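You operate a simulated robot arm through the tools that you are given. There is no shell and no other tool. Be economical: measure what you need, move in short steps, check, and stop when the job is done.

The job below is to be done with a simulated two-armed robot. You get a single attempt, and the scene is never put back.

## Task
Pick up the grey block mould with one hand, pass it to the other hand and put it on the shelf of the mould table. Set down upright: grey block mould.
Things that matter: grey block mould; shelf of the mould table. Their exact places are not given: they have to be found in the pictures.

It is judged by the outcome, as a careful person would: the job done as asked, and still so three seconds after it is handed in. It fails if anything else is knocked over, pushed out of place, dropped, spilled or broken.

## Robot
Two 6-joint arms with two-finger grippers on one trunk, on a base that drives. Base frame: it is fixed to the floor where the robot stands at the start and does not move with it; the origin is under the middle of the robot, x ahead of it, y to its left, z up. Lengths are in cm, angles in rad, forces in N, time in s.
The left shoulder is at the start at [7, 17.6, 107.7], the right one opposite. With the tool pointing down near the work surface each hand reaches from about 46 to 78 cm from the robot's upright axis, wherever it stands, measured 20 degrees to its own side. Places, roughly: shelf of the mould table [90, 0, 40]. Payload 2.45 kg a hand.
Tool frame (each hand has its own): the origin (TCP) lies between the finger pads and is the grasp point; the fingertips stand 2.6 cm ahead of it; z points along the fingers, y is the line along which they close. The gripper opens to 9.6 cm. The gripper's body begins 6.9 cm behind the TCP.
Orientation is that of the tool frame in the base frame, as a unit quaternion [x, y, z, w]. With the fingers straight down and closing along the base's y, the tool's x points along the base's -x, its y along +y and its z along -z.

## Interface
- The arms move only by the tool nudge_tool. It takes "left_series", "right_series" or both (then of equal length, played together; a hand with none holds still); each is a list of rows, each a list of 7 numbers: the turn, a rotation vector about the tool's x, y, z in units of 120 degrees (1.0 is 120 degrees), then the shift along the tool's x, y, z in units of 100 mm (1.0 is 100 mm), then the gripper command, from -1 (shut) to 1 (fully open), values between in proportion. In form: [[rx, ry, rz, x, y, z, grip], ...]. A call has 1 to 20 rows; each row is the pose to reach, as a shift and turn from the pose commanded when the call began, along the tool's axes at that moment. A call with a number of a shift or a turn outside -1 to 1 is refused whole. Each row takes 0.2 s and may step no farther than 5 cm and 0.15 rad from the row before; otherwise, or with a gripper value out of range, the whole call is refused. Where a pose cannot be reached the arm comes as near as it can. A force on the tool above 40 N (or 10 N above the force at the start of the call, whichever is more), or a blocked arm, ends the call early, and 0.2 s more pass. Each finger halts on what it meets, pressing with about 42 N; the grip force reading is that of the motor and also rises with nothing between the fingers. The clock runs only during rows and for 0.2 s after the last one: add rows that repeat a pose to give the fingers time. It gives the time, the measured TCP pose, the force on the tool (base axes), the opening and the grip force at its end, in the units of the frame above (readings bear some noise), with the torque about the TCP (base axes, N m) and any sound that the robot's microphone picked up, and new pictures: "pictures" is both (left out), scene, wrist or none (wrist: the cameras of the hands that moved).
- Cameras (640 x 400 px; columns grow to the right, rows downward): "scene" is now at [13.79, -0.5, 139.22]; the picture's right is [-0.08, -1.00, 0.00], its down [-0.59, 0.05, -0.81] and it looks along [0.80, -0.06, -0.59] (base axes); focal length 214 px, centre (320, 200). "left" rides on the left gripper at [8.2, -0.3, -9.8] in its tool frame; the picture's right is [0.04, 1.00, 0.00], its down [-0.73, 0.03, -0.68] and it looks along [-0.68, 0.03, 0.73] (tool axes); focal length 256 px, centre (320, 200). "right" rides on the right gripper at [8.2, 0.3, -9.8] in its tool frame; the picture's right is [-0.04, 1.00, 0.00], its down [-0.73, -0.03, -0.68] and it looks along [-0.68, -0.03, 0.73] (tool axes); focal length 256 px, centre (320, 200).
- raise_lower(by): slides the trunk up (or, below 0, down) by that many cm; the arms and the scene camera ride with it, the base frame stays. It gives what a move gives, with no picture.
- drive_base(legs): drives the robot by 1 to 6 legs, each [ahead, left, turn to the left] in cm, cm and rad, along the robot's own axes; the way and the turn of a leg run together, so that a leg with both is an arc; at most 150 cm and 3.142 rad a leg. The arms and the cameras ride along, it lands a little off, and it stops where it bumps. It gives what a move gives, and a new picture of the scene camera.
- pan_tilt(pan, tilt): turns the head with the scene camera to pan (to the left, within 1.501 rad either way) and tilt (down, from -0.506 to 1.204), counted from straight ahead of the robot. It gives what a move gives, and a new picture of the scene camera.
- measure_at(camera, pixels): for up to 12 pixels [column, row] of the newest picture of that camera ("zoom" is the newest enlarged one), the place [x, y, z] in the base frame of the surface seen there, good to about 0.2 cm. It takes no simulated time.
- zoom(camera, box): a new picture of the part [left, top, right, bottom] of that camera's present view, enlarged. It takes no simulated time.
- sign_off(): hands the job in; it is judged then, once.

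Go step by step. Measure first, check grasps and placings, and put right what went wrong. The budget is 80 turns and 260 pictures, counting those below and the enlarged ones. Unless the task says otherwise, let go and move clear before handing in, and close with one line.

The tools are called after "Call:" as name(argument=value, ...) on one line, values as JSON. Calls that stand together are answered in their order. nudge_tool: Moves the arms, as the interface text tells. Its arguments: {"type":"object","properties":{"left_series":{"type":"array","items":{"type":"array","items":{"type":"number"}}},"right_series":{"type":"array","items":{"type":"array","items":{"type":"number"}}},"pictures":{"type":"string","enum":["both","scene","wrist","none"]}},"required":[]} The other tools are called the same way: raise_lower (by) slides the trunk up or down; drive_base (legs) drives the base; pan_tilt (pan, tilt) turns the head that bears the scene camera; measure_at (camera, pixels) gives the place of the surface under pixels of a picture; zoom (camera, box) takes an enlarged picture of a part of a camera's view; sign_off () hands the job in.

At the start:

```text
time: 0.0
left_tcp_pos: [60.5, 22.6, 128.78]
left_ee_rot: [-0.001, 1.0, 0.0, 0.001]
left_ft_force: [0.3, 0.2, 0.1]
left_torque: [0.0, 0.02, -0.02]
left_grip_width: 9.58
left_grasp_force: 0.0
right_tcp_pos: [57.54, -31.38, 122.51]
right_ee_rot: [0.001, 1.0, 0.0, 0.0]
right_ft_force: [-0.3, -0.2, -0.8]
right_torque: [-0.02, 0.0, 0.01]
right_grip_width: 9.6
right_grasp_force: 0.0
trunk travel left (down, up): [-56.1, 27.9]
robot x, y, heading: [-0.2, -0.12, 0.001]
head pan, tilt: [-0.077, 0.632]
```

scene: 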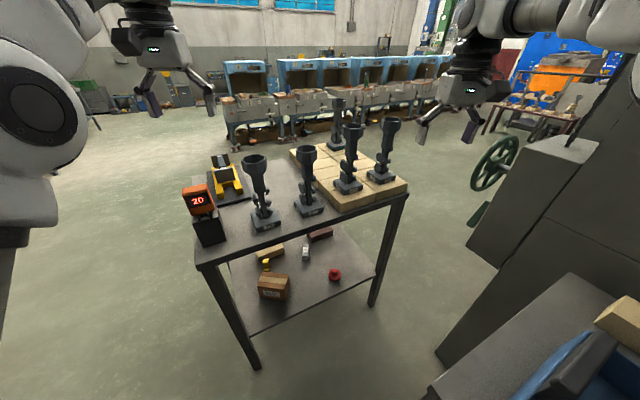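
right: 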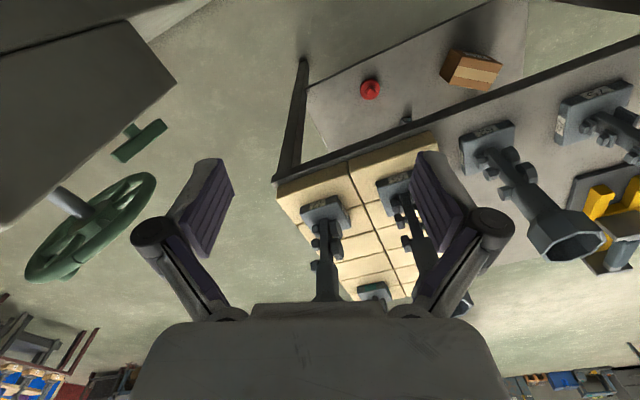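
left: 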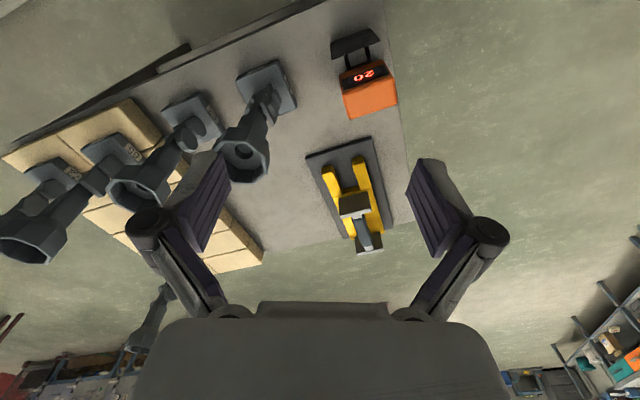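

The mould table stands ahead with a low shelf; the grey block mould isn't obvious yet, so I enlarge the table top, the shelf and the lower right corner.

Call:
zoom(camera="scene", box=[180, 90, 420, 240])

Call:
zoom(camera="scene", box=[200, 210, 400, 335])

Call:
zoom(camera="scene", box=[400, 150, 640, 400])

```text
2.67 times, centred on (300, 165) of scene
```

zoom: 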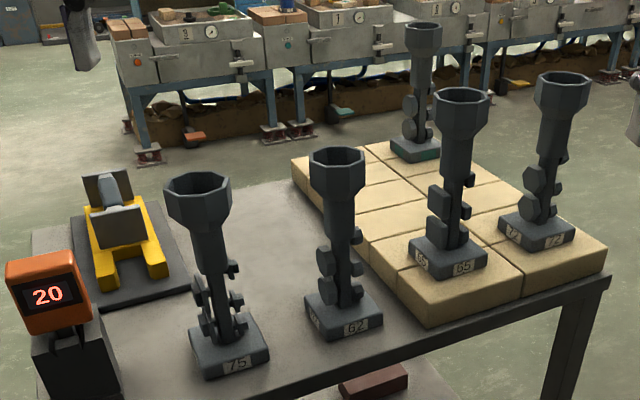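

```text
3.20 times, centred on (300, 272) of scene
```

zoom: 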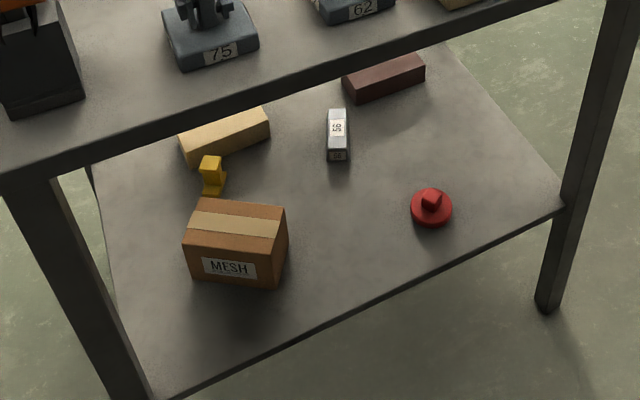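

```text
1.60 times, centred on (520, 275) of scene
```

zoom: 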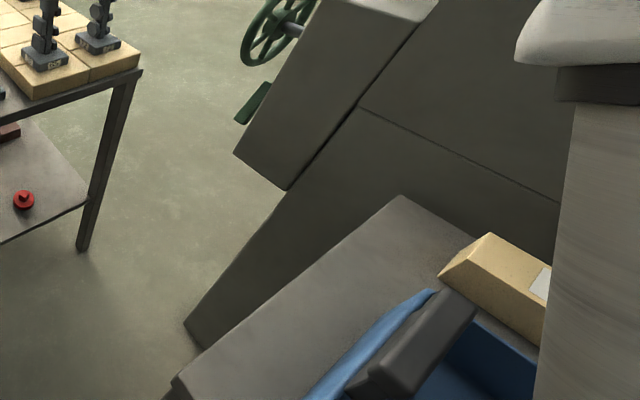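

No grey block on the table so far; a side bench with a blue bin is at the lower right, so I look there and to the left.

Call:
pan_tilt(pan=-1.0, tilt=0.8)

Call:
pan_tilt(pan=1.0, tilt=0.7)

```text
time: 1.2
left_tcp_pos: [60.37, 22.61, 128.77]
left_ee_rot: [0.0, 1.0, 0.0, 0.001]
left_ft_force: [0.1, 0.2, 0.2]
left_torque: [0.02, 0.03, 0.02]
left_grip_width: 9.59
left_grasp_force: 0.1
right_tcp_pos: [57.6, -31.49, 122.63]
right_ee_rot: [0.0, 1.0, 0.0, 0.0]
right_ft_force: [-0.7, -0.2, 0.2]
right_torque: [0.03, -0.04, -0.02]
right_grip_width: 9.6
right_grasp_force: 0.0
trunk travel left (down, up): [-56.1, 27.9]
robot x, y, heading: [0.22, 0.05, 0.001]
head pan, tilt: [-1.0, 0.799]
```

scene: 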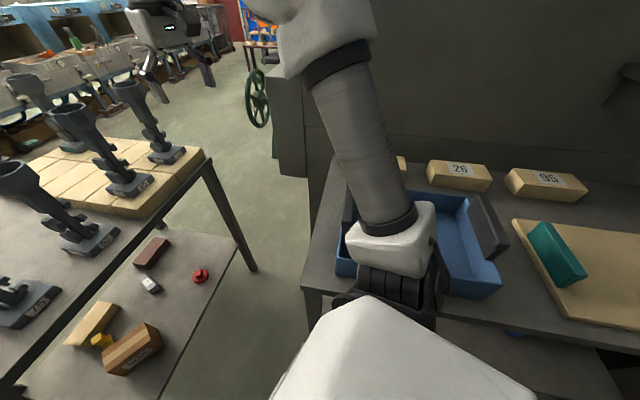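

```text
time: 3.1
left_tcp_pos: [60.4, 22.69, 128.82]
left_ee_rot: [-0.001, 1.0, 0.0, 0.001]
left_ft_force: [0.1, 0.3, -0.6]
left_torque: [0.03, -0.02, -0.03]
left_grip_width: 9.6
left_grasp_force: 0.0
right_tcp_pos: [57.6, -31.49, 122.57]
right_ee_rot: [0.0, 1.0, 0.0, -0.001]
right_ft_force: [-0.5, 0.0, 0.3]
right_torque: [0.0, -0.01, -0.01]
right_grip_width: 9.62
right_grasp_force: 0.1
trunk travel left (down, up): [-56.1, 27.9]
robot x, y, heading: [0.13, 0.02, -0.001]
head pan, tilt: [1.0, 0.7]
```

scene: 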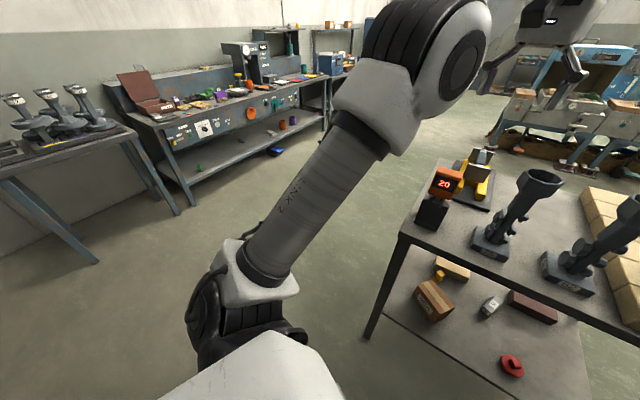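

The right-hand bench carries block moulds (tan 26 and 95, a teal one, a dark grey one by the blue tray at (487,222)); I look more squarely at it.

Call:
pan_tilt(pan=-1.45, tilt=0.8)

Call:
zoom(camera="scene", box=[0, 100, 400, 350])

```text
time: 5.4
left_tcp_pos: [60.36, 22.62, 128.86]
left_ee_rot: [0.0, 1.0, 0.0, 0.002]
left_ft_force: [-0.2, -0.8, -0.4]
left_torque: [-0.03, 0.0, -0.04]
left_grip_width: 9.6
left_grasp_force: 0.1
right_tcp_pos: [57.5, -31.55, 122.7]
right_ee_rot: [0.001, 1.0, 0.0, 0.0]
right_ft_force: [-0.1, -0.8, 0.4]
right_torque: [-0.02, 0.02, 0.04]
right_grip_width: 9.62
right_grasp_force: 0.0
trunk travel left (down, up): [-56.1, 27.9]
robot x, y, heading: [0.44, -0.2, 0.004]
head pan, tilt: [-1.45, 0.799]
```

scene: 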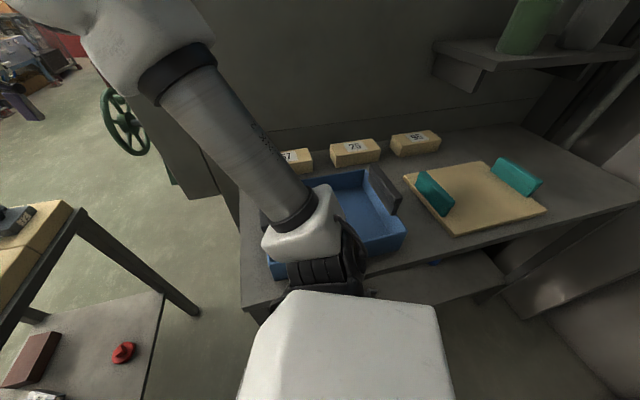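

```text
1.60 times, centred on (200, 225) of scene
```

zoom: 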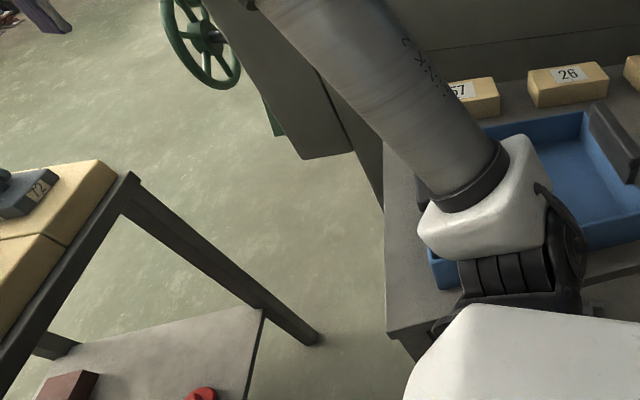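

The dark pieces at (385,190) look like tray walls or handles; the arm hides part of the tray. I measure the bench and look on.

Call:
measure_at(camera="scene", pixels=[[355, 152], [385, 190], [360, 200], [270, 270], [375, 235], [435, 190], [600, 210], [250, 225], [470, 50], [640, 60], [350, 205], [415, 140]])

Call:
zoom(camera="scene", box=[240, 110, 560, 310])

```text
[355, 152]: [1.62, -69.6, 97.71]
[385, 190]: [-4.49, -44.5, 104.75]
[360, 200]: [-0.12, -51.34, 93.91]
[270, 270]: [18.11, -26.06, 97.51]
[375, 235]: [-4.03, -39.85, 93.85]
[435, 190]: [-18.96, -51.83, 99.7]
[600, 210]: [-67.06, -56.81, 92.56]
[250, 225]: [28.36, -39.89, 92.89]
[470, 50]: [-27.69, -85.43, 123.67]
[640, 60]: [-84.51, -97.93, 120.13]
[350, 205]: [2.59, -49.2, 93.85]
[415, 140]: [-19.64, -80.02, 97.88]
```

```text
2.00 times, centred on (400, 210) of scene
```

zoom: 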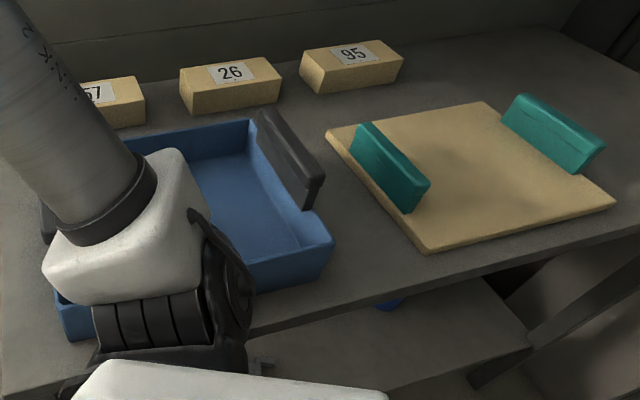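

The blue tray looks empty, so I check the yellow fixture with a grey block on the mould table and the surroundings with the wrist cameras.

Call:
zoom(camera="left", box=[230, 30, 440, 270])

Call:
pan_tilt(pan=0.25, tilt=0.75)

Call:
zoom(camera="scene", box=[200, 100, 460, 260])

Call:
zoom(camera="scene", box=[220, 180, 480, 340])

```text
1.67 times, centred on (335, 150) of left
```

zoom: 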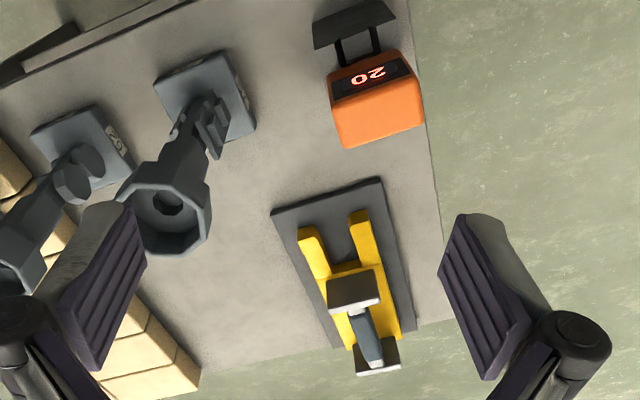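

```text
time: 7.1
left_tcp_pos: [60.32, 22.82, 128.89]
left_ee_rot: [0.0, 1.0, 0.0, 0.001]
left_ft_force: [0.9, -0.9, -0.8]
left_torque: [-0.01, 0.02, 0.0]
left_grip_width: 9.6
left_grasp_force: 0.1
right_tcp_pos: [57.43, -31.42, 122.67]
right_ee_rot: [0.0, 1.0, 0.0, -0.001]
right_ft_force: [0.6, 0.2, -0.3]
right_torque: [0.04, 0.01, 0.01]
right_grip_width: 9.64
right_grasp_force: 0.0
trunk travel left (down, up): [-56.1, 27.9]
robot x, y, heading: [0.14, 0.07, -0.003]
head pan, tilt: [0.25, 0.75]
```

scene: 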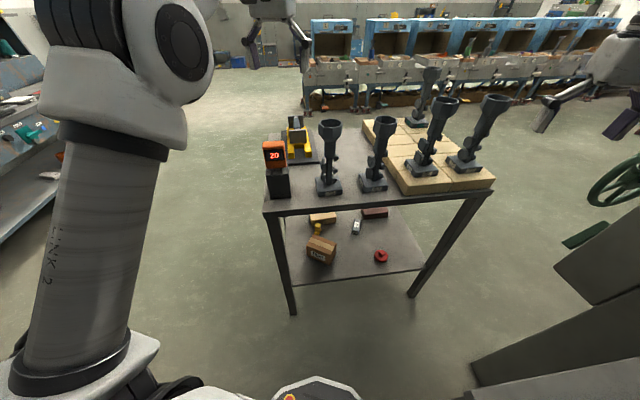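

```text
2.46 times, centred on (330, 180) of scene
```

zoom: 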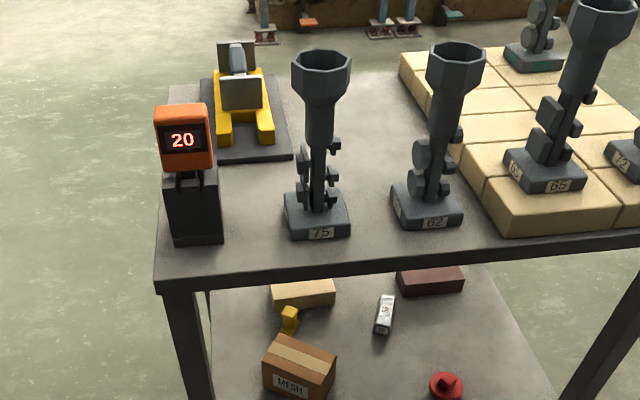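

```text
2.46 times, centred on (350, 260) of scene
```

zoom: 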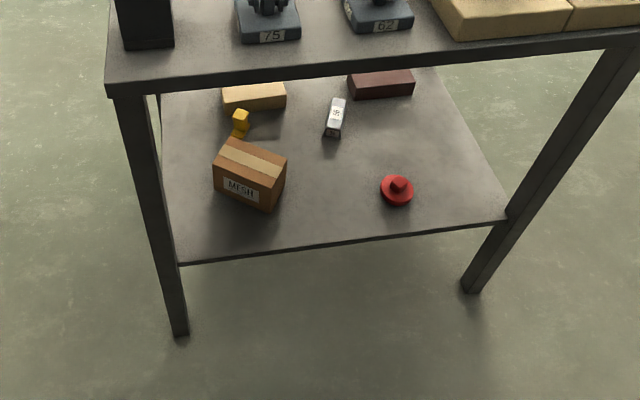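

The tall numbered pieces (75, 62, 65, 72 and one behind with a green base) look like the moulds, differing in their castings (discs versus blocks). I enlarge each to find the block one.

Call:
zoom(camera="scene", box=[390, 60, 520, 190])

Call:
zoom(camera="scene", box=[300, 105, 410, 205])

Call:
zoom(camera="right", box=[270, 80, 640, 310])

Call:
zoom(camera="left", box=[0, 40, 320, 360])

```text
3.08 times, centred on (455, 125) of scene
```

zoom: 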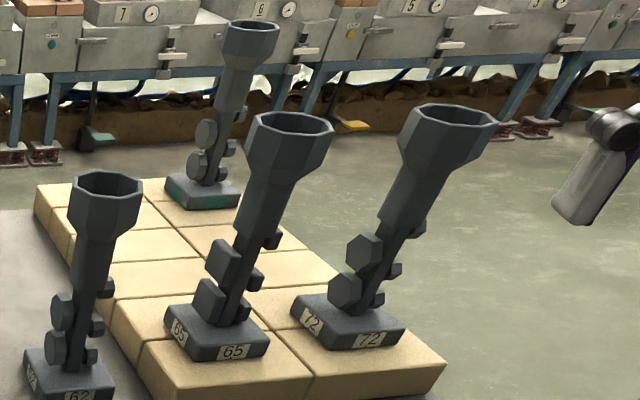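

```text
4.00 times, centred on (355, 155) of scene
```

zoom: 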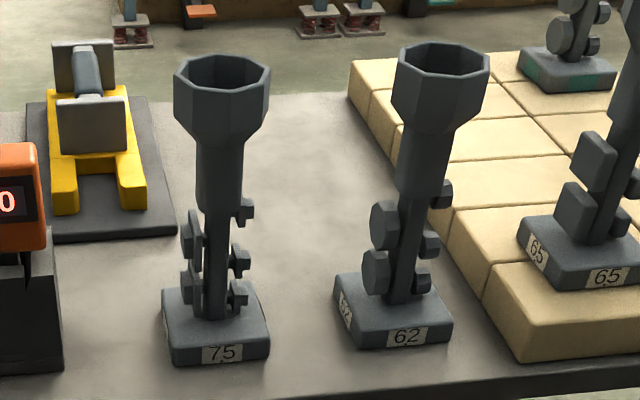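

```text
1.73 times, centred on (455, 195) of right
```

zoom: 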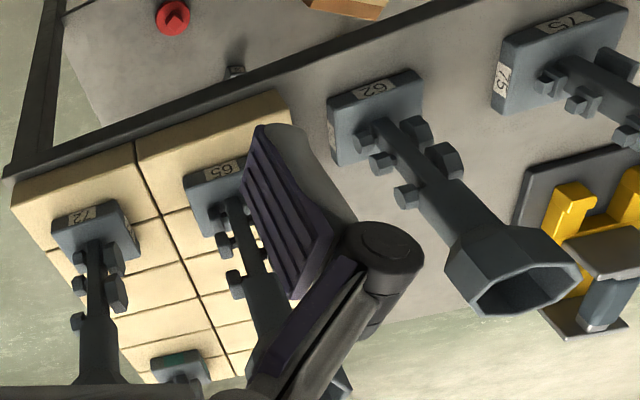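

```text
1.25 times, centred on (160, 200) of left
```

zoom: 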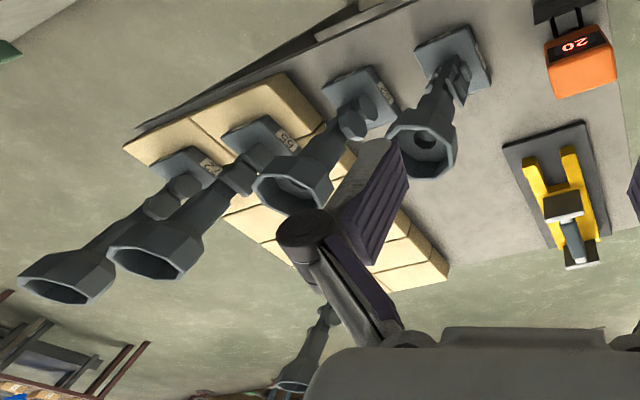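

The tall pieces with pouring cups are casting-shell moulds; 65 carries rectangular blocks, 62/72 discs or hexagons, 75 something else. I check the other three on the left-hand table before deciding.

Call:
pan_tilt(pan=1.3, tilt=0.5)

Call:
zoom(camera="scene", box=[60, 60, 340, 235])

```text
time: 8.4
left_tcp_pos: [60.46, 22.69, 128.81]
left_ee_rot: [0.0, 1.0, 0.0, 0.001]
left_ft_force: [-0.5, 0.4, 1.1]
left_torque: [0.0, -0.02, -0.02]
left_grip_width: 9.6
left_grasp_force: 0.1
right_tcp_pos: [57.49, -31.5, 122.64]
right_ee_rot: [0.0, 1.0, 0.0, 0.0]
right_ft_force: [0.2, 0.9, 0.2]
right_torque: [-0.07, 0.01, 0.02]
right_grip_width: 9.59
right_grasp_force: 0.1
trunk travel left (down, up): [-56.1, 27.9]
robot x, y, heading: [-0.19, 0.05, 0.0]
head pan, tilt: [1.3, 0.499]
```

scene: 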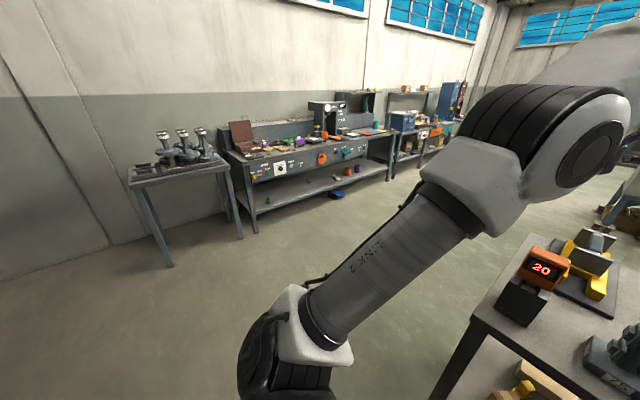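

```text
2.29 times, centred on (200, 148) of scene
```

zoom: 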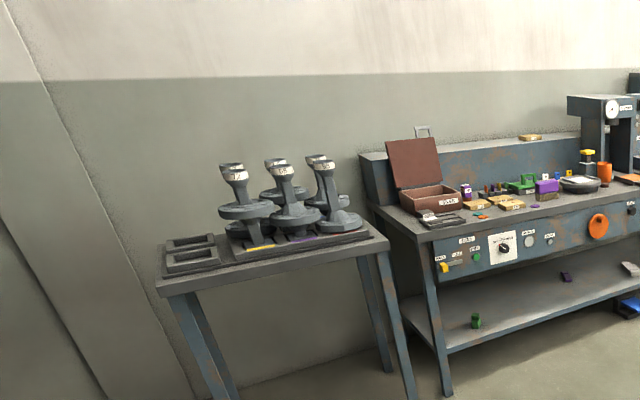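

Those are ladles, so the mould table's moulds are the candidates. I look at the castings on each one closely and measure.

Call:
pan_tilt(pan=0.0, tilt=0.6)

Call:
zoom(camera="scene", box=[290, 130, 360, 220])

Call:
zoom(camera="scene", box=[310, 80, 430, 210])

Call:
zoom(camera="scene", box=[225, 140, 310, 235])

```text
time: 9.9
left_tcp_pos: [60.45, 22.62, 128.78]
left_ee_rot: [0.0, 1.0, 0.0, 0.0]
left_ft_force: [0.1, -0.1, 0.1]
left_torque: [-0.04, 0.01, -0.01]
left_grip_width: 9.6
left_grasp_force: 0.1
right_tcp_pos: [57.57, -31.51, 122.59]
right_ee_rot: [0.001, 1.0, -0.001, 0.0]
right_ft_force: [-0.4, -0.2, -0.3]
right_torque: [0.03, -0.02, -0.01]
right_grip_width: 9.6
right_grasp_force: 0.0
trunk travel left (down, up): [-56.1, 27.9]
robot x, y, heading: [-0.11, -0.31, 0.001]
head pan, tilt: [0.0, 0.6]
```

scene: 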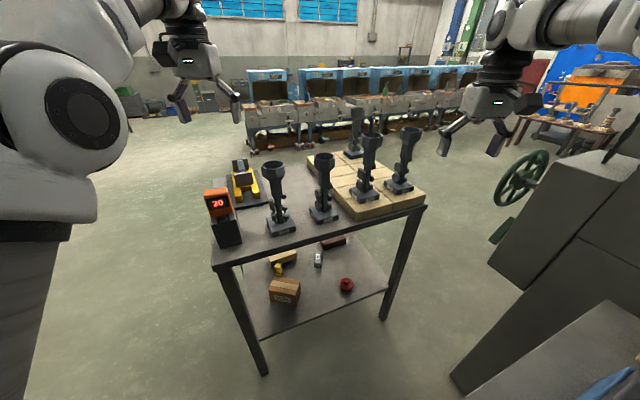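

```text
4.44 times, centred on (325, 175) of scene
```

zoom: 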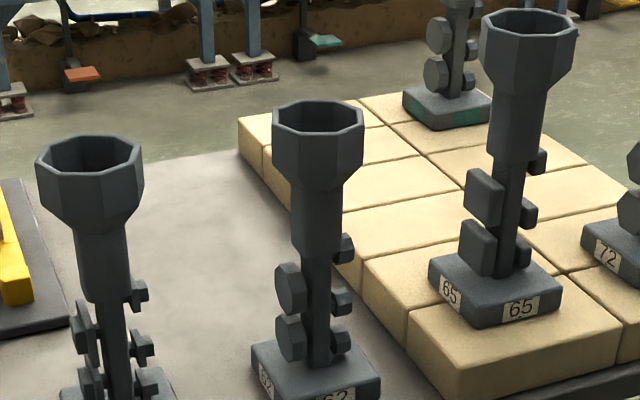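

```text
3.08 times, centred on (370, 145) of scene
```

zoom: 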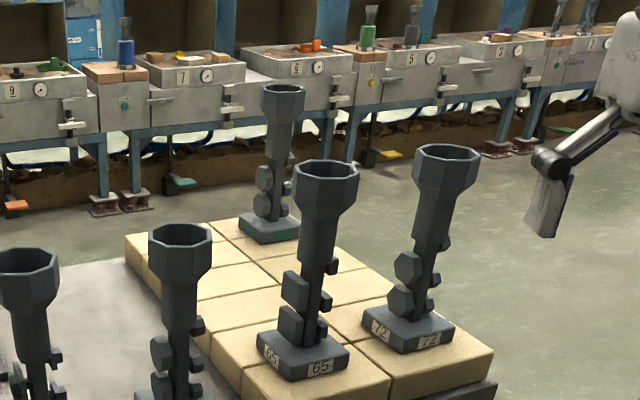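

```text
4.21 times, centred on (268, 188) of scene
```

zoom: 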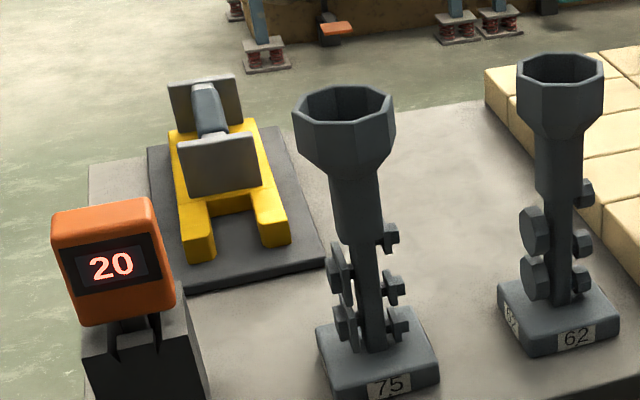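

The castings are: 62 round discs, 72 hexagons, 75 crosses, the rear one discs on a green-banded base, and 65 rectangular blocks — so 65 at about (368,190) is the grey block mould. I measure it, the table and the shelf.

Call:
measure_at(camera="scene", pixels=[[363, 199], [375, 197], [372, 141], [369, 162], [375, 210], [250, 215], [218, 262], [425, 206], [325, 212], [404, 187], [352, 152], [243, 180]])

Call:
measure_at(camera="scene", pixels=[[260, 337], [384, 290], [346, 285], [318, 258], [284, 284], [283, 255], [333, 241], [365, 280], [330, 300], [290, 320], [275, 268], [360, 265]])

Call:
zoom(camera="scene", box=[340, 125, 400, 210])

Call:
zoom(camera="scene", box=[220, 220, 420, 350])

```text
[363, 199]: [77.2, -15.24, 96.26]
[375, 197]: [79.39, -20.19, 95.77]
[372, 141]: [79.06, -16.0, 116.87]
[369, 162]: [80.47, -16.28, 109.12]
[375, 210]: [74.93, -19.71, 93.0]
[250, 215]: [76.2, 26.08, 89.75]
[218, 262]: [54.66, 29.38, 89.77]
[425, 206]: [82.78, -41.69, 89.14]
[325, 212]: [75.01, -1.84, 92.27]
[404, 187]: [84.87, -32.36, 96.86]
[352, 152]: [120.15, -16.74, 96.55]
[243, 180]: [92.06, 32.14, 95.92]
```

```text
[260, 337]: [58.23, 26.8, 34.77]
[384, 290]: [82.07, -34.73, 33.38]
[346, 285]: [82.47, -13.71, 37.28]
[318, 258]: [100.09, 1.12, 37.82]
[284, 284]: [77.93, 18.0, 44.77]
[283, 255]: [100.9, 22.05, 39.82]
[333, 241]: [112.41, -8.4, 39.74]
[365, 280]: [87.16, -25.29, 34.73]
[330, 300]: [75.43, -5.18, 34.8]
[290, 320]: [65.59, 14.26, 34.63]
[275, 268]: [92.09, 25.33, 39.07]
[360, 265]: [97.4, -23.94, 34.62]
```

```text
4.71 times, centred on (370, 168) of scene
```

zoom: 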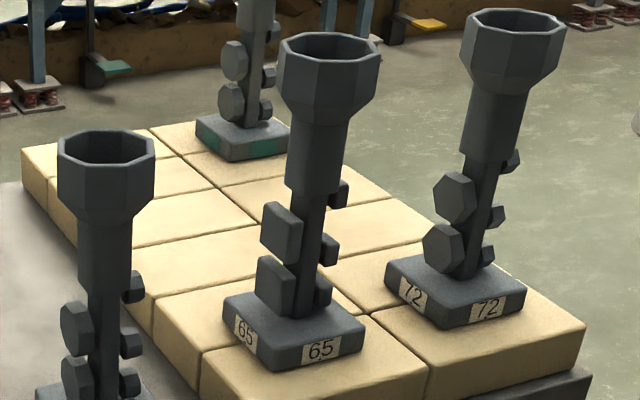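

```text
3.08 times, centred on (320, 285) of scene
```

zoom: 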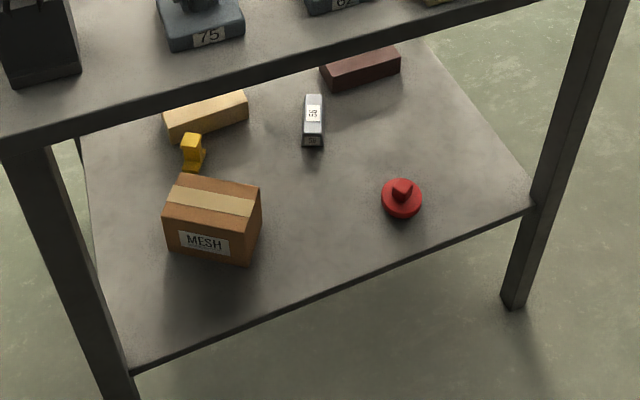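

The table top is at z≈89.8, the shelf at z≈34.6 with about 50 cm of clearance, and the mould stands near (80,-17). I measure the mould's cup, shaft and base finely in an enlarged picture.

Call:
measure_at(camera="zoom", pixels=[[5, 5]])

Call:
zoom(camera="scene", box=[340, 125, 400, 210])

Call:
measure_at(camera="zoom", pixels=[[285, 60], [328, 40], [370, 60], [283, 75], [300, 85], [335, 92], [365, 80], [295, 150], [320, 155], [340, 150], [318, 185], [305, 240]])

Call:
measure_at(camera="zoom", pixels=[[227, 305], [278, 340], [362, 325], [275, 365], [280, 235], [270, 280], [340, 195], [328, 250], [322, 292], [210, 340], [400, 350], [375, 310]])

```text
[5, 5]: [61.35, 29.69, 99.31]
```

```text
4.71 times, centred on (370, 168) of scene
```

zoom: 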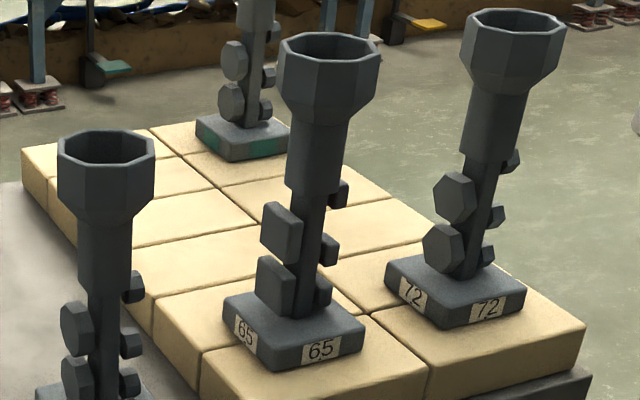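

```text
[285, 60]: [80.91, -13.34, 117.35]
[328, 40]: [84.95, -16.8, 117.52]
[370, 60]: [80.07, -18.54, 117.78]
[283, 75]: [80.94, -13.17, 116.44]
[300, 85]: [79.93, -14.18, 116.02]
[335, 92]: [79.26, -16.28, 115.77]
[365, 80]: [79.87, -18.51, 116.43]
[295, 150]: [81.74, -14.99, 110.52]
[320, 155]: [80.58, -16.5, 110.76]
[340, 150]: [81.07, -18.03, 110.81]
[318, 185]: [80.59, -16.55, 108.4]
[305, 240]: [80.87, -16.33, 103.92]
```

```text
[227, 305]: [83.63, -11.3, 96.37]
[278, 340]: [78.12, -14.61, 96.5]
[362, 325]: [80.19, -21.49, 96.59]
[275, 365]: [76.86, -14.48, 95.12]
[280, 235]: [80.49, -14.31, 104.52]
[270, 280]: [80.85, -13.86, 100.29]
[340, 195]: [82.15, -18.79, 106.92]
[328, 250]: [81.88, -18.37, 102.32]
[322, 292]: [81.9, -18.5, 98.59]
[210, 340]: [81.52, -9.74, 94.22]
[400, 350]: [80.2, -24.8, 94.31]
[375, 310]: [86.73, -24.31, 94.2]
```

Mould 65: axis at about (82,-16.3), cup top z≈118, cup ~6 cm across, thick shaft z≈107–112, base z 94.2–96.5, turned about 0.4 rad like the table. Plan: right hand grips the cup from above, left takes the shaft horizontally, then places at the free shelf spot near (79,-2). First I raise the trunk and drive closer.

Call:
raise_lower(by=12)

Call:
drive_base(legs=[[14, 0, 0]])

```text
time: 11.4
left_tcp_pos: [60.27, 22.69, 140.86]
left_ee_rot: [0.0, 1.0, 0.0, 0.001]
left_ft_force: [-0.4, -0.5, -0.3]
left_torque: [0.0, -0.02, -0.02]
left_grip_width: 9.59
left_grasp_force: 0.1
right_tcp_pos: [57.53, -31.52, 134.65]
right_ee_rot: [0.001, 1.0, 0.0, 0.0]
right_ft_force: [0.5, 0.5, 0.3]
right_torque: [0.01, 0.01, -0.02]
right_grip_width: 9.6
right_grasp_force: 0.1
trunk travel left (down, up): [-68.1, 15.9]
robot x, y, heading: [0.15, -0.19, -0.002]
head pan, tilt: [0.0, 0.6]
```

```text
time: 12.8
left_tcp_pos: [69.62, 17.94, 140.95]
left_ee_rot: [0.065, 0.998, 0.001, 0.001]
left_ft_force: [0.0, -0.4, -0.3]
left_torque: [0.03, -0.01, -0.02]
left_grip_width: 9.59
left_grasp_force: 0.0
right_tcp_pos: [59.68, -35.39, 134.6]
right_ee_rot: [0.065, 0.998, 0.0, 0.0]
right_ft_force: [0.3, 1.0, 0.4]
right_torque: [0.01, 0.03, 0.0]
right_grip_width: 9.6
right_grasp_force: 0.1
trunk travel left (down, up): [-68.1, 15.9]
robot x, y, heading: [6.71, 3.37, -0.131]
head pan, tilt: [0.0, 0.6]
stopped in leg 1: the robot was blocked; the commanded pose is now the measured one
```

scene: 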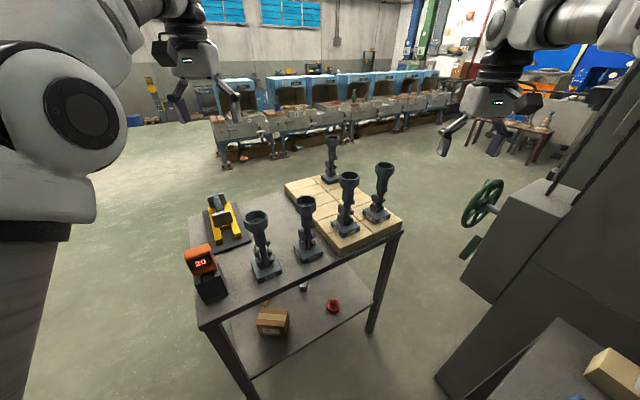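

The base bumped something on the right after ~7 cm and twisted to -0.13 rad. I look to the right to see whether anything was disturbed.

Call:
pan_tilt(pan=-1.2, tilt=1.0)

Call:
measure_at(camera="scene", pixels=[[250, 280], [300, 250], [200, 250], [150, 250], [400, 280], [450, 300], [120, 120], [200, 180]])

```text
time: 14.2
left_tcp_pos: [69.75, 17.99, 140.82]
left_ee_rot: [0.065, 0.998, 0.0, 0.001]
left_ft_force: [0.2, -1.4, -0.3]
left_torque: [-0.02, 0.0, 0.04]
left_grip_width: 9.58
left_grasp_force: 0.0
right_tcp_pos: [59.78, -35.37, 134.68]
right_ee_rot: [0.065, 0.998, 0.001, -0.001]
right_ft_force: [0.8, 0.5, 0.1]
right_torque: [0.05, 0.05, 0.01]
right_grip_width: 9.6
right_grasp_force: 0.0
trunk travel left (down, up): [-68.1, 15.9]
robot x, y, heading: [6.63, 3.12, -0.13]
head pan, tilt: [-1.201, 1.0]
```

scene: 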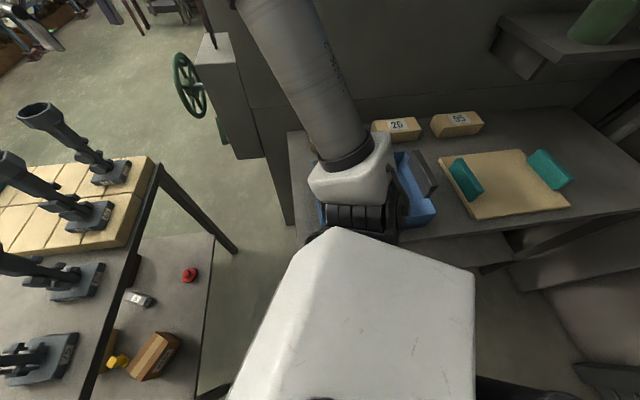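

```text
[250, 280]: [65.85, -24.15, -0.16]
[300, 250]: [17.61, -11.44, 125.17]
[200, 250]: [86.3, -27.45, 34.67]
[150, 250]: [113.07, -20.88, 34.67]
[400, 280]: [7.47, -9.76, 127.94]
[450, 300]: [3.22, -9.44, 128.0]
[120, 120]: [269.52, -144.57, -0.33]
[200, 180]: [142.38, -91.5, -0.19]
```

I check whether the bench and its things stayed where they were, and where the mould is.

Call:
measure_at(camera="scene", pixels=[[398, 122], [460, 116], [470, 180], [425, 175], [305, 150], [300, 240], [430, 225]])

Call:
drive_base(legs=[[0, 8, 0], [0, 0, 0.13]])

```text
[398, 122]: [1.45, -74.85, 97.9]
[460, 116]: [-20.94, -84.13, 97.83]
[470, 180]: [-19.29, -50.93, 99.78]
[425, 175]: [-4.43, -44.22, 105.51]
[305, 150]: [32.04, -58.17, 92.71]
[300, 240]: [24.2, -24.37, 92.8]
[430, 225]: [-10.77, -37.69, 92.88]
```

```text
time: 15.8
left_tcp_pos: [68.13, 33.44, 140.9]
left_ee_rot: [-0.001, 1.0, 0.002, 0.001]
left_ft_force: [0.2, -1.3, 0.0]
left_torque: [0.01, -0.03, 0.01]
left_grip_width: 9.63
left_grasp_force: 0.0
right_tcp_pos: [65.35, -20.75, 134.63]
right_ee_rot: [0.0, 1.0, 0.002, 0.0]
right_ft_force: [-0.2, -0.1, -0.2]
right_torque: [0.07, 0.03, 0.0]
right_grip_width: 9.58
right_grasp_force: 0.1
trunk travel left (down, up): [-68.1, 15.9]
robot x, y, heading: [7.54, 11.11, -0.002]
head pan, tilt: [-1.201, 1.0]
```

scene: 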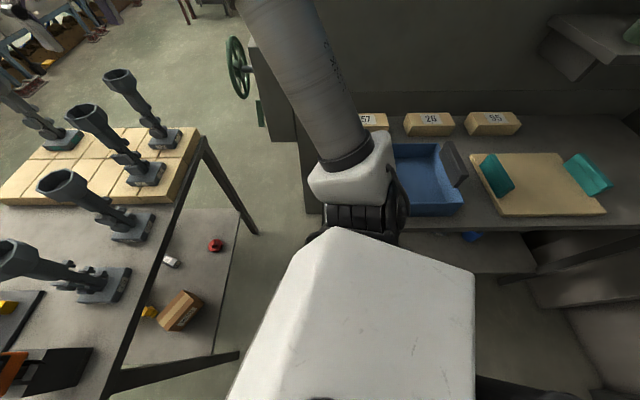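

Nothing moved on the bench (tray handle still at (-4.4,-44.2)), and the robot is now clear at y=11. I drive ahead 8 and look back at the table.

Call:
drive_base(legs=[[8, 0, 0]])

Call:
pan_tilt(pan=-0.3, tilt=0.8)

Call:
zoom(camera="scene", box=[260, 60, 420, 220])

```text
time: 16.9
left_tcp_pos: [75.78, 33.68, 141.11]
left_ee_rot: [0.0, 1.0, 0.001, 0.004]
left_ft_force: [0.5, -0.3, 0.1]
left_torque: [0.02, -0.03, 0.03]
left_grip_width: 9.61
left_grasp_force: 0.0
right_tcp_pos: [72.86, -20.43, 134.81]
right_ee_rot: [-0.001, 1.0, 0.001, 0.002]
right_ft_force: [0.2, 0.0, 0.7]
right_torque: [0.04, -0.02, -0.01]
right_grip_width: 9.59
right_grasp_force: 0.0
trunk travel left (down, up): [-68.1, 15.9]
robot x, y, heading: [15.69, 11.4, -0.004]
head pan, tilt: [-1.201, 1.0]
```

scene: 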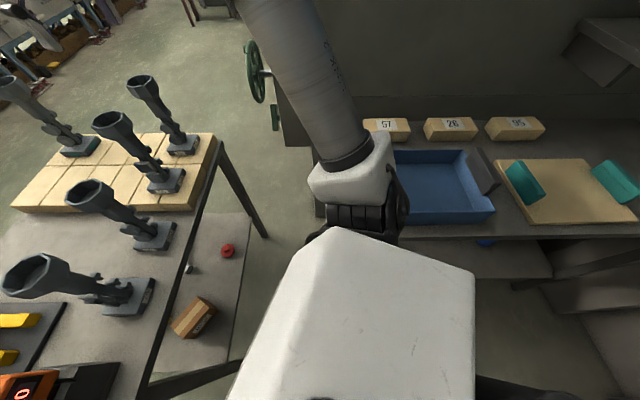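

```text
time: 18.1
left_tcp_pos: [75.96, 33.82, 140.95]
left_ee_rot: [0.0, 1.0, 0.0, 0.001]
left_ft_force: [-0.1, 0.6, -0.4]
left_torque: [0.01, -0.02, 0.01]
left_grip_width: 9.61
left_grasp_force: 0.1
right_tcp_pos: [73.18, -20.43, 134.65]
right_ee_rot: [0.0, 1.0, 0.0, 0.0]
right_ft_force: [-0.2, 0.0, 0.5]
right_torque: [-0.02, 0.0, 0.0]
right_grip_width: 9.59
right_grasp_force: 0.1
trunk travel left (down, up): [-68.1, 15.9]
robot x, y, heading: [15.55, 11.02, 0.002]
head pan, tilt: [-0.3, 0.799]
```

scene: 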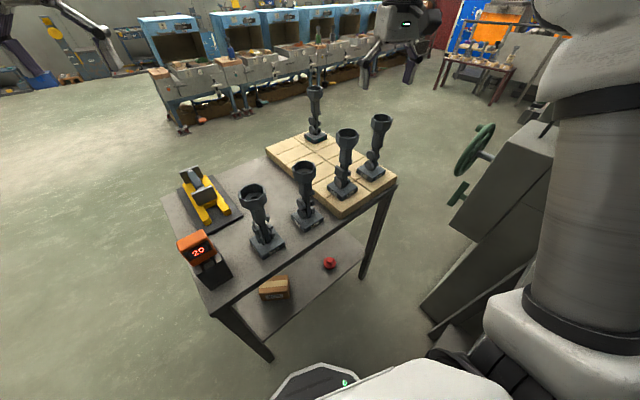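

```text
2.50 times, centred on (340, 140) of scene
```

zoom: 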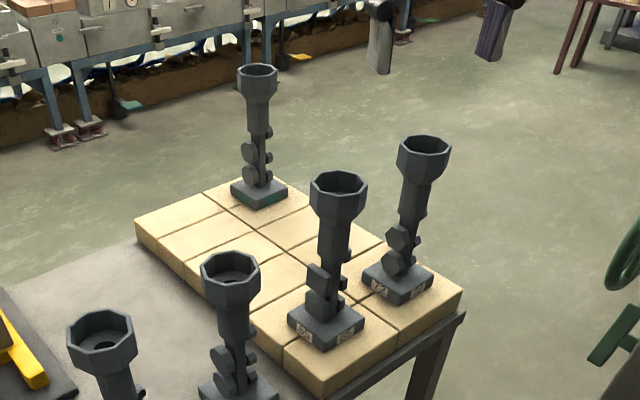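

The view is now better; I measure 65's cup rim and base again (cup at ~(338,195) of the enlarged picture).

Call:
measure_at(camera="zoom", pixels=[[312, 187], [325, 176], [345, 173], [364, 182], [366, 192], [355, 199], [330, 199], [313, 205], [332, 218], [362, 208], [332, 250], [345, 250]])

Call:
measure_at(camera="zoom", pixels=[[290, 313], [317, 333], [362, 316], [317, 348], [335, 240], [322, 235], [347, 230], [398, 150], [424, 137], [448, 152], [204, 263], [258, 268]])

```text
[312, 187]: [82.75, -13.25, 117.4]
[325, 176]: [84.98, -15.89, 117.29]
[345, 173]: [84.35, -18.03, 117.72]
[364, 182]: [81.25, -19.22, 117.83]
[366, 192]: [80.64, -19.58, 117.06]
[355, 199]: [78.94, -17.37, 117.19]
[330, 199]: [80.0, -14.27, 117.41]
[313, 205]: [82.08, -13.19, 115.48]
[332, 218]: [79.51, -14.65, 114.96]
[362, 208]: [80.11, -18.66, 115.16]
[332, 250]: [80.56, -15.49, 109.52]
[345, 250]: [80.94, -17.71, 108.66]
```

```text
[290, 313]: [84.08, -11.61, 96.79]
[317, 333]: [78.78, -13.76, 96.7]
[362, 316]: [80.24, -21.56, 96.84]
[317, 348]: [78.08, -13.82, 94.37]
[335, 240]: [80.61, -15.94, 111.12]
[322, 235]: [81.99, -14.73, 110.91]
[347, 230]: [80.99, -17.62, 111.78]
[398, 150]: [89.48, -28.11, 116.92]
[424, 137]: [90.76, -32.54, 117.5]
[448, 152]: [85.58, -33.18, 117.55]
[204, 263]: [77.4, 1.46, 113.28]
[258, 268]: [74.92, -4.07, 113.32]
```

The cup centre is (82.0,-16.4), rim z≈117.9, octagon flats turned ≈22°. I move the right hand above it with a +0.4 rad yaw, still 6 cm above the rim.

Call:
nudge_tool(right_series=[[0, 0, -0.05, -0.22, 0.1, 0.1, 1], [0, 0, -0.1, -0.44, 0.2, 0.3, 1], [0, 0, -0.15, -0.66, 0.3, 0.55, 1], [0, 0, -0.191, -0.88, 0.4, 0.8, 1], [0, 0, -0.191, -0.88, 0.4, 0.8, 1]], pictures="both")

```text
time: 19.3
left_tcp_pos: [75.97, 33.85, 140.96]
left_ee_rot: [0.0, 1.0, 0.0, 0.002]
left_ft_force: [-0.8, 0.0, 0.6]
left_torque: [0.0, -0.02, -0.02]
left_grip_width: 9.59
left_grasp_force: 0.0
right_tcp_pos: [82.04, -16.27, 126.71]
right_ee_rot: [-0.199, 0.98, 0.0, 0.001]
right_ft_force: [0.0, 0.6, 0.1]
right_torque: [0.0, -0.05, -0.01]
right_grip_width: 9.59
right_grasp_force: 0.0
trunk travel left (down, up): [-68.1, 15.9]
robot x, y, heading: [15.39, 11.29, 0.0]
head pan, tilt: [-0.3, 0.799]
```

scene: 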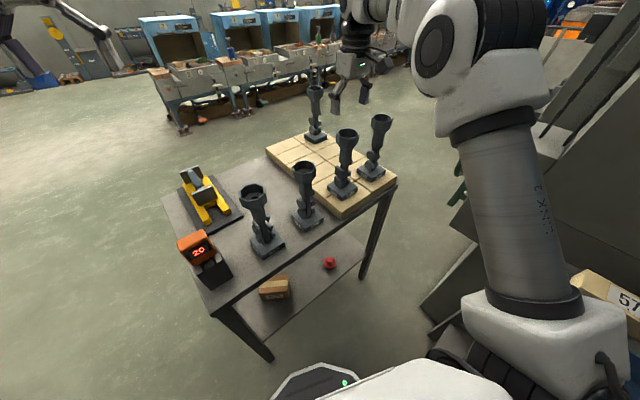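
right: 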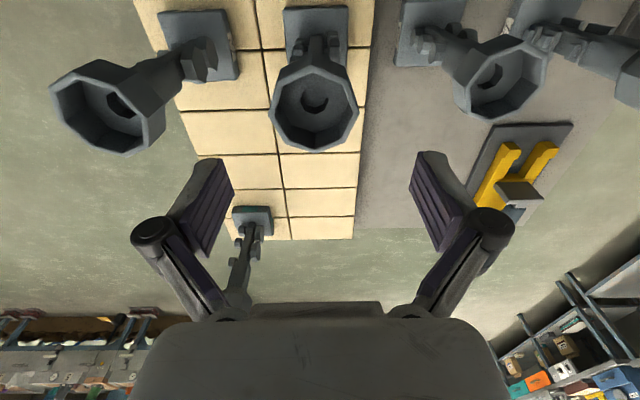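

The cup sits at (315,105), right under the grasp line. I check the octagon's alignment.

Call:
zoom(camera="right", box=[240, 20, 400, 170])

Call:
measure_at(camera="right", pixels=[[274, 112], [355, 112], [315, 70], [315, 148], [285, 80], [345, 80], [285, 140], [343, 140]])

```text
2.67 times, centred on (320, 95) of right
```

zoom: 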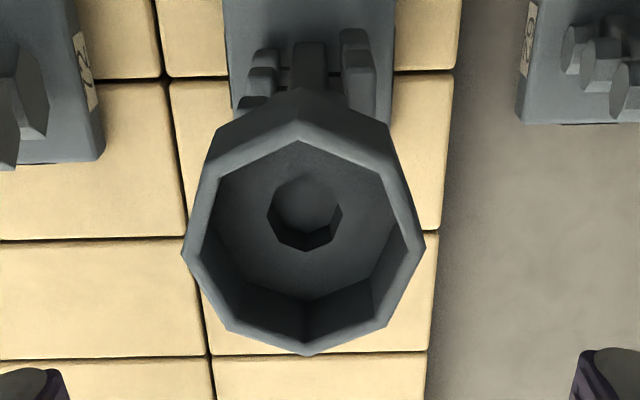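

```text
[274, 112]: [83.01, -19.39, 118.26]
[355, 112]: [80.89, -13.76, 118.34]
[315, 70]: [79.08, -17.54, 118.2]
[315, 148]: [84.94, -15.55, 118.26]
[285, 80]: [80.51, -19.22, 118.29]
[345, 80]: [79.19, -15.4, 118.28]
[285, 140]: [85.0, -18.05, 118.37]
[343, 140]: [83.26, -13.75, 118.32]
```

The rim's vertices, not flats, lie along the closing line, so I turn back by 22.5°, centre on (82.0,-16.55), and go down until 1 cm above the grasp height.

Call:
nudge_tool(right_series=[[0, 0, 0.06, 0.005, -0.01, 0, 1], [0, 0, 0.12, 0.01, -0.02, 0.05, 1], [0, 0, 0.188, 0.015, -0.024, 0.1, 1], [0, 0, 0.188, 0.015, -0.024, 0.4, 1], [0, 0, 0.188, 0.015, -0.024, 0.65, 1], [0, 0, 0.188, 0.015, -0.024, 0.85, 1], [0, 0, 0.188, 0.015, -0.024, 0.95, 1], [0, 0, 0.188, 0.015, -0.024, 0.95, 1]], pictures="both")

```text
time: 21.1
left_tcp_pos: [76.18, 33.79, 140.83]
left_ee_rot: [0.0, 1.0, 0.0, 0.001]
left_ft_force: [0.0, -0.1, -0.4]
left_torque: [0.03, 0.05, 0.04]
left_grip_width: 9.59
left_grasp_force: 0.0
right_tcp_pos: [81.88, -16.51, 117.11]
right_ee_rot: [-0.003, 1.0, 0.0, 0.0]
right_ft_force: [0.5, -0.1, 0.4]
right_torque: [-0.01, -0.05, -0.02]
right_grip_width: 9.59
right_grasp_force: 0.1
trunk travel left (down, up): [-68.1, 15.9]
robot x, y, heading: [15.91, 11.07, 0.001]
head pan, tilt: [-0.3, 0.799]
```

scene: 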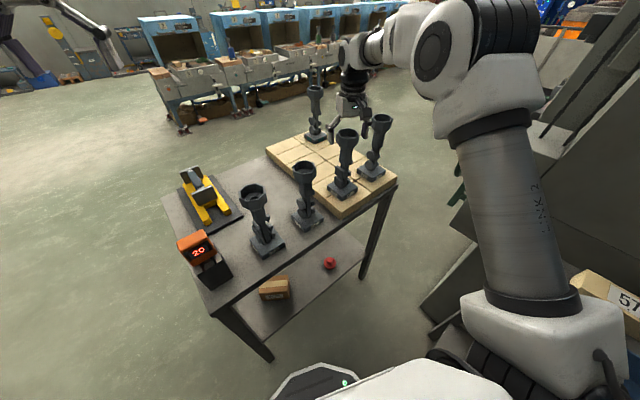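
right: 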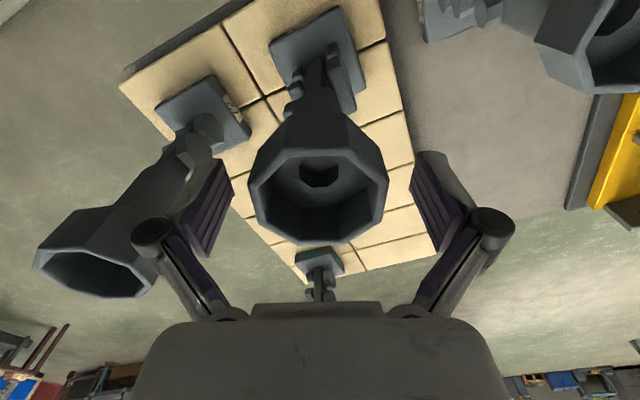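

The rim (318,195) in the wrist picture lies centred between the fingers. I go down 1 cm more and close.

Call:
nudge_tool(right_series=[[0, 0, 0, -0.01, 0, 0.05, 1], [0, 0, 0, -0.01, 0, 0.1, 1], [0, 0, 0, -0.01, 0, 0.1, 0.4], [0, 0, 0, -0.01, 0, 0.1, 0], [0, 0, 0, -0.01, 0, 0.1, -0.5], [0, 0, 0, -0.01, 0, 0.1, -1], [0, 0, 0, -0.01, 0, 0.1, -1], [0, 0, 0, -0.01, 0, 0.1, -1]], pictures="both")

Call:
zoom(camera="scene", box=[280, 60, 420, 220])

```text
time: 22.9
left_tcp_pos: [76.02, 33.85, 140.99]
left_ee_rot: [0.0, 1.0, 0.0, 0.002]
left_ft_force: [-0.1, 0.5, 0.5]
left_torque: [0.02, 0.0, 0.01]
left_grip_width: 9.59
left_grasp_force: 0.2
right_tcp_pos: [82.22, -16.56, 116.22]
right_ee_rot: [-0.003, 1.0, -0.001, 0.0]
right_ft_force: [0.9, -0.4, 0.4]
right_torque: [-0.01, -0.09, 0.07]
right_grip_width: 6.16
right_grasp_force: 41.7
trunk travel left (down, up): [-68.1, 15.9]
robot x, y, heading: [15.84, 11.33, -0.001]
head pan, tilt: [-0.3, 0.799]
```

scene: 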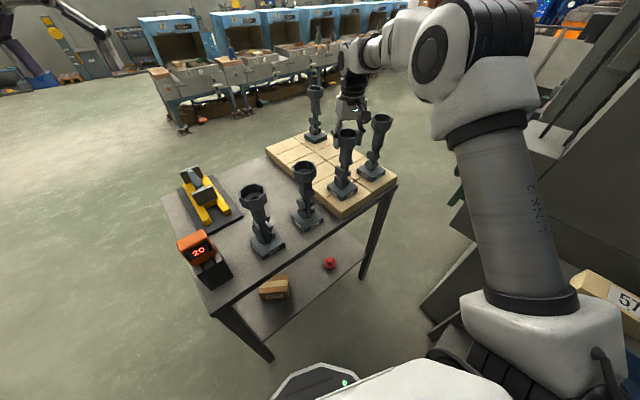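
right: 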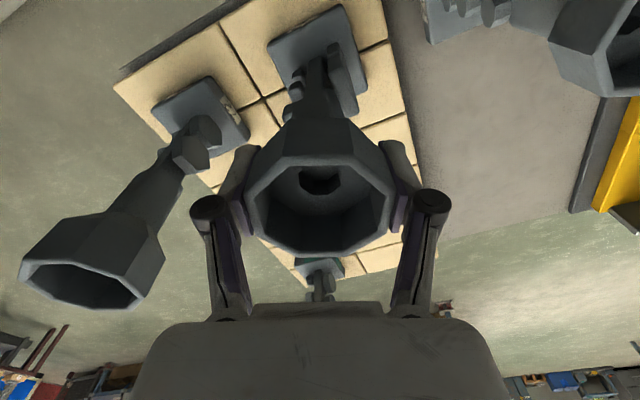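

```text
2.50 times, centred on (350, 140) of scene
```

zoom: 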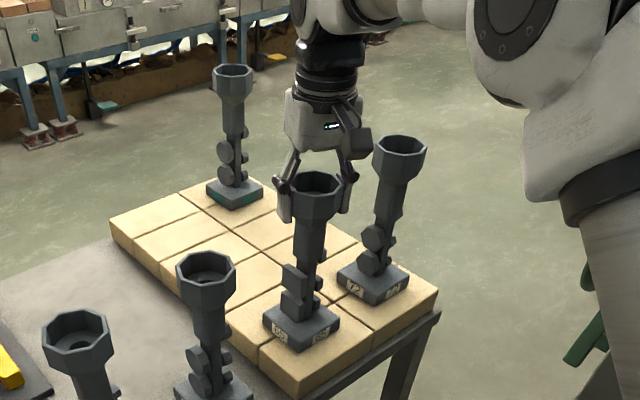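

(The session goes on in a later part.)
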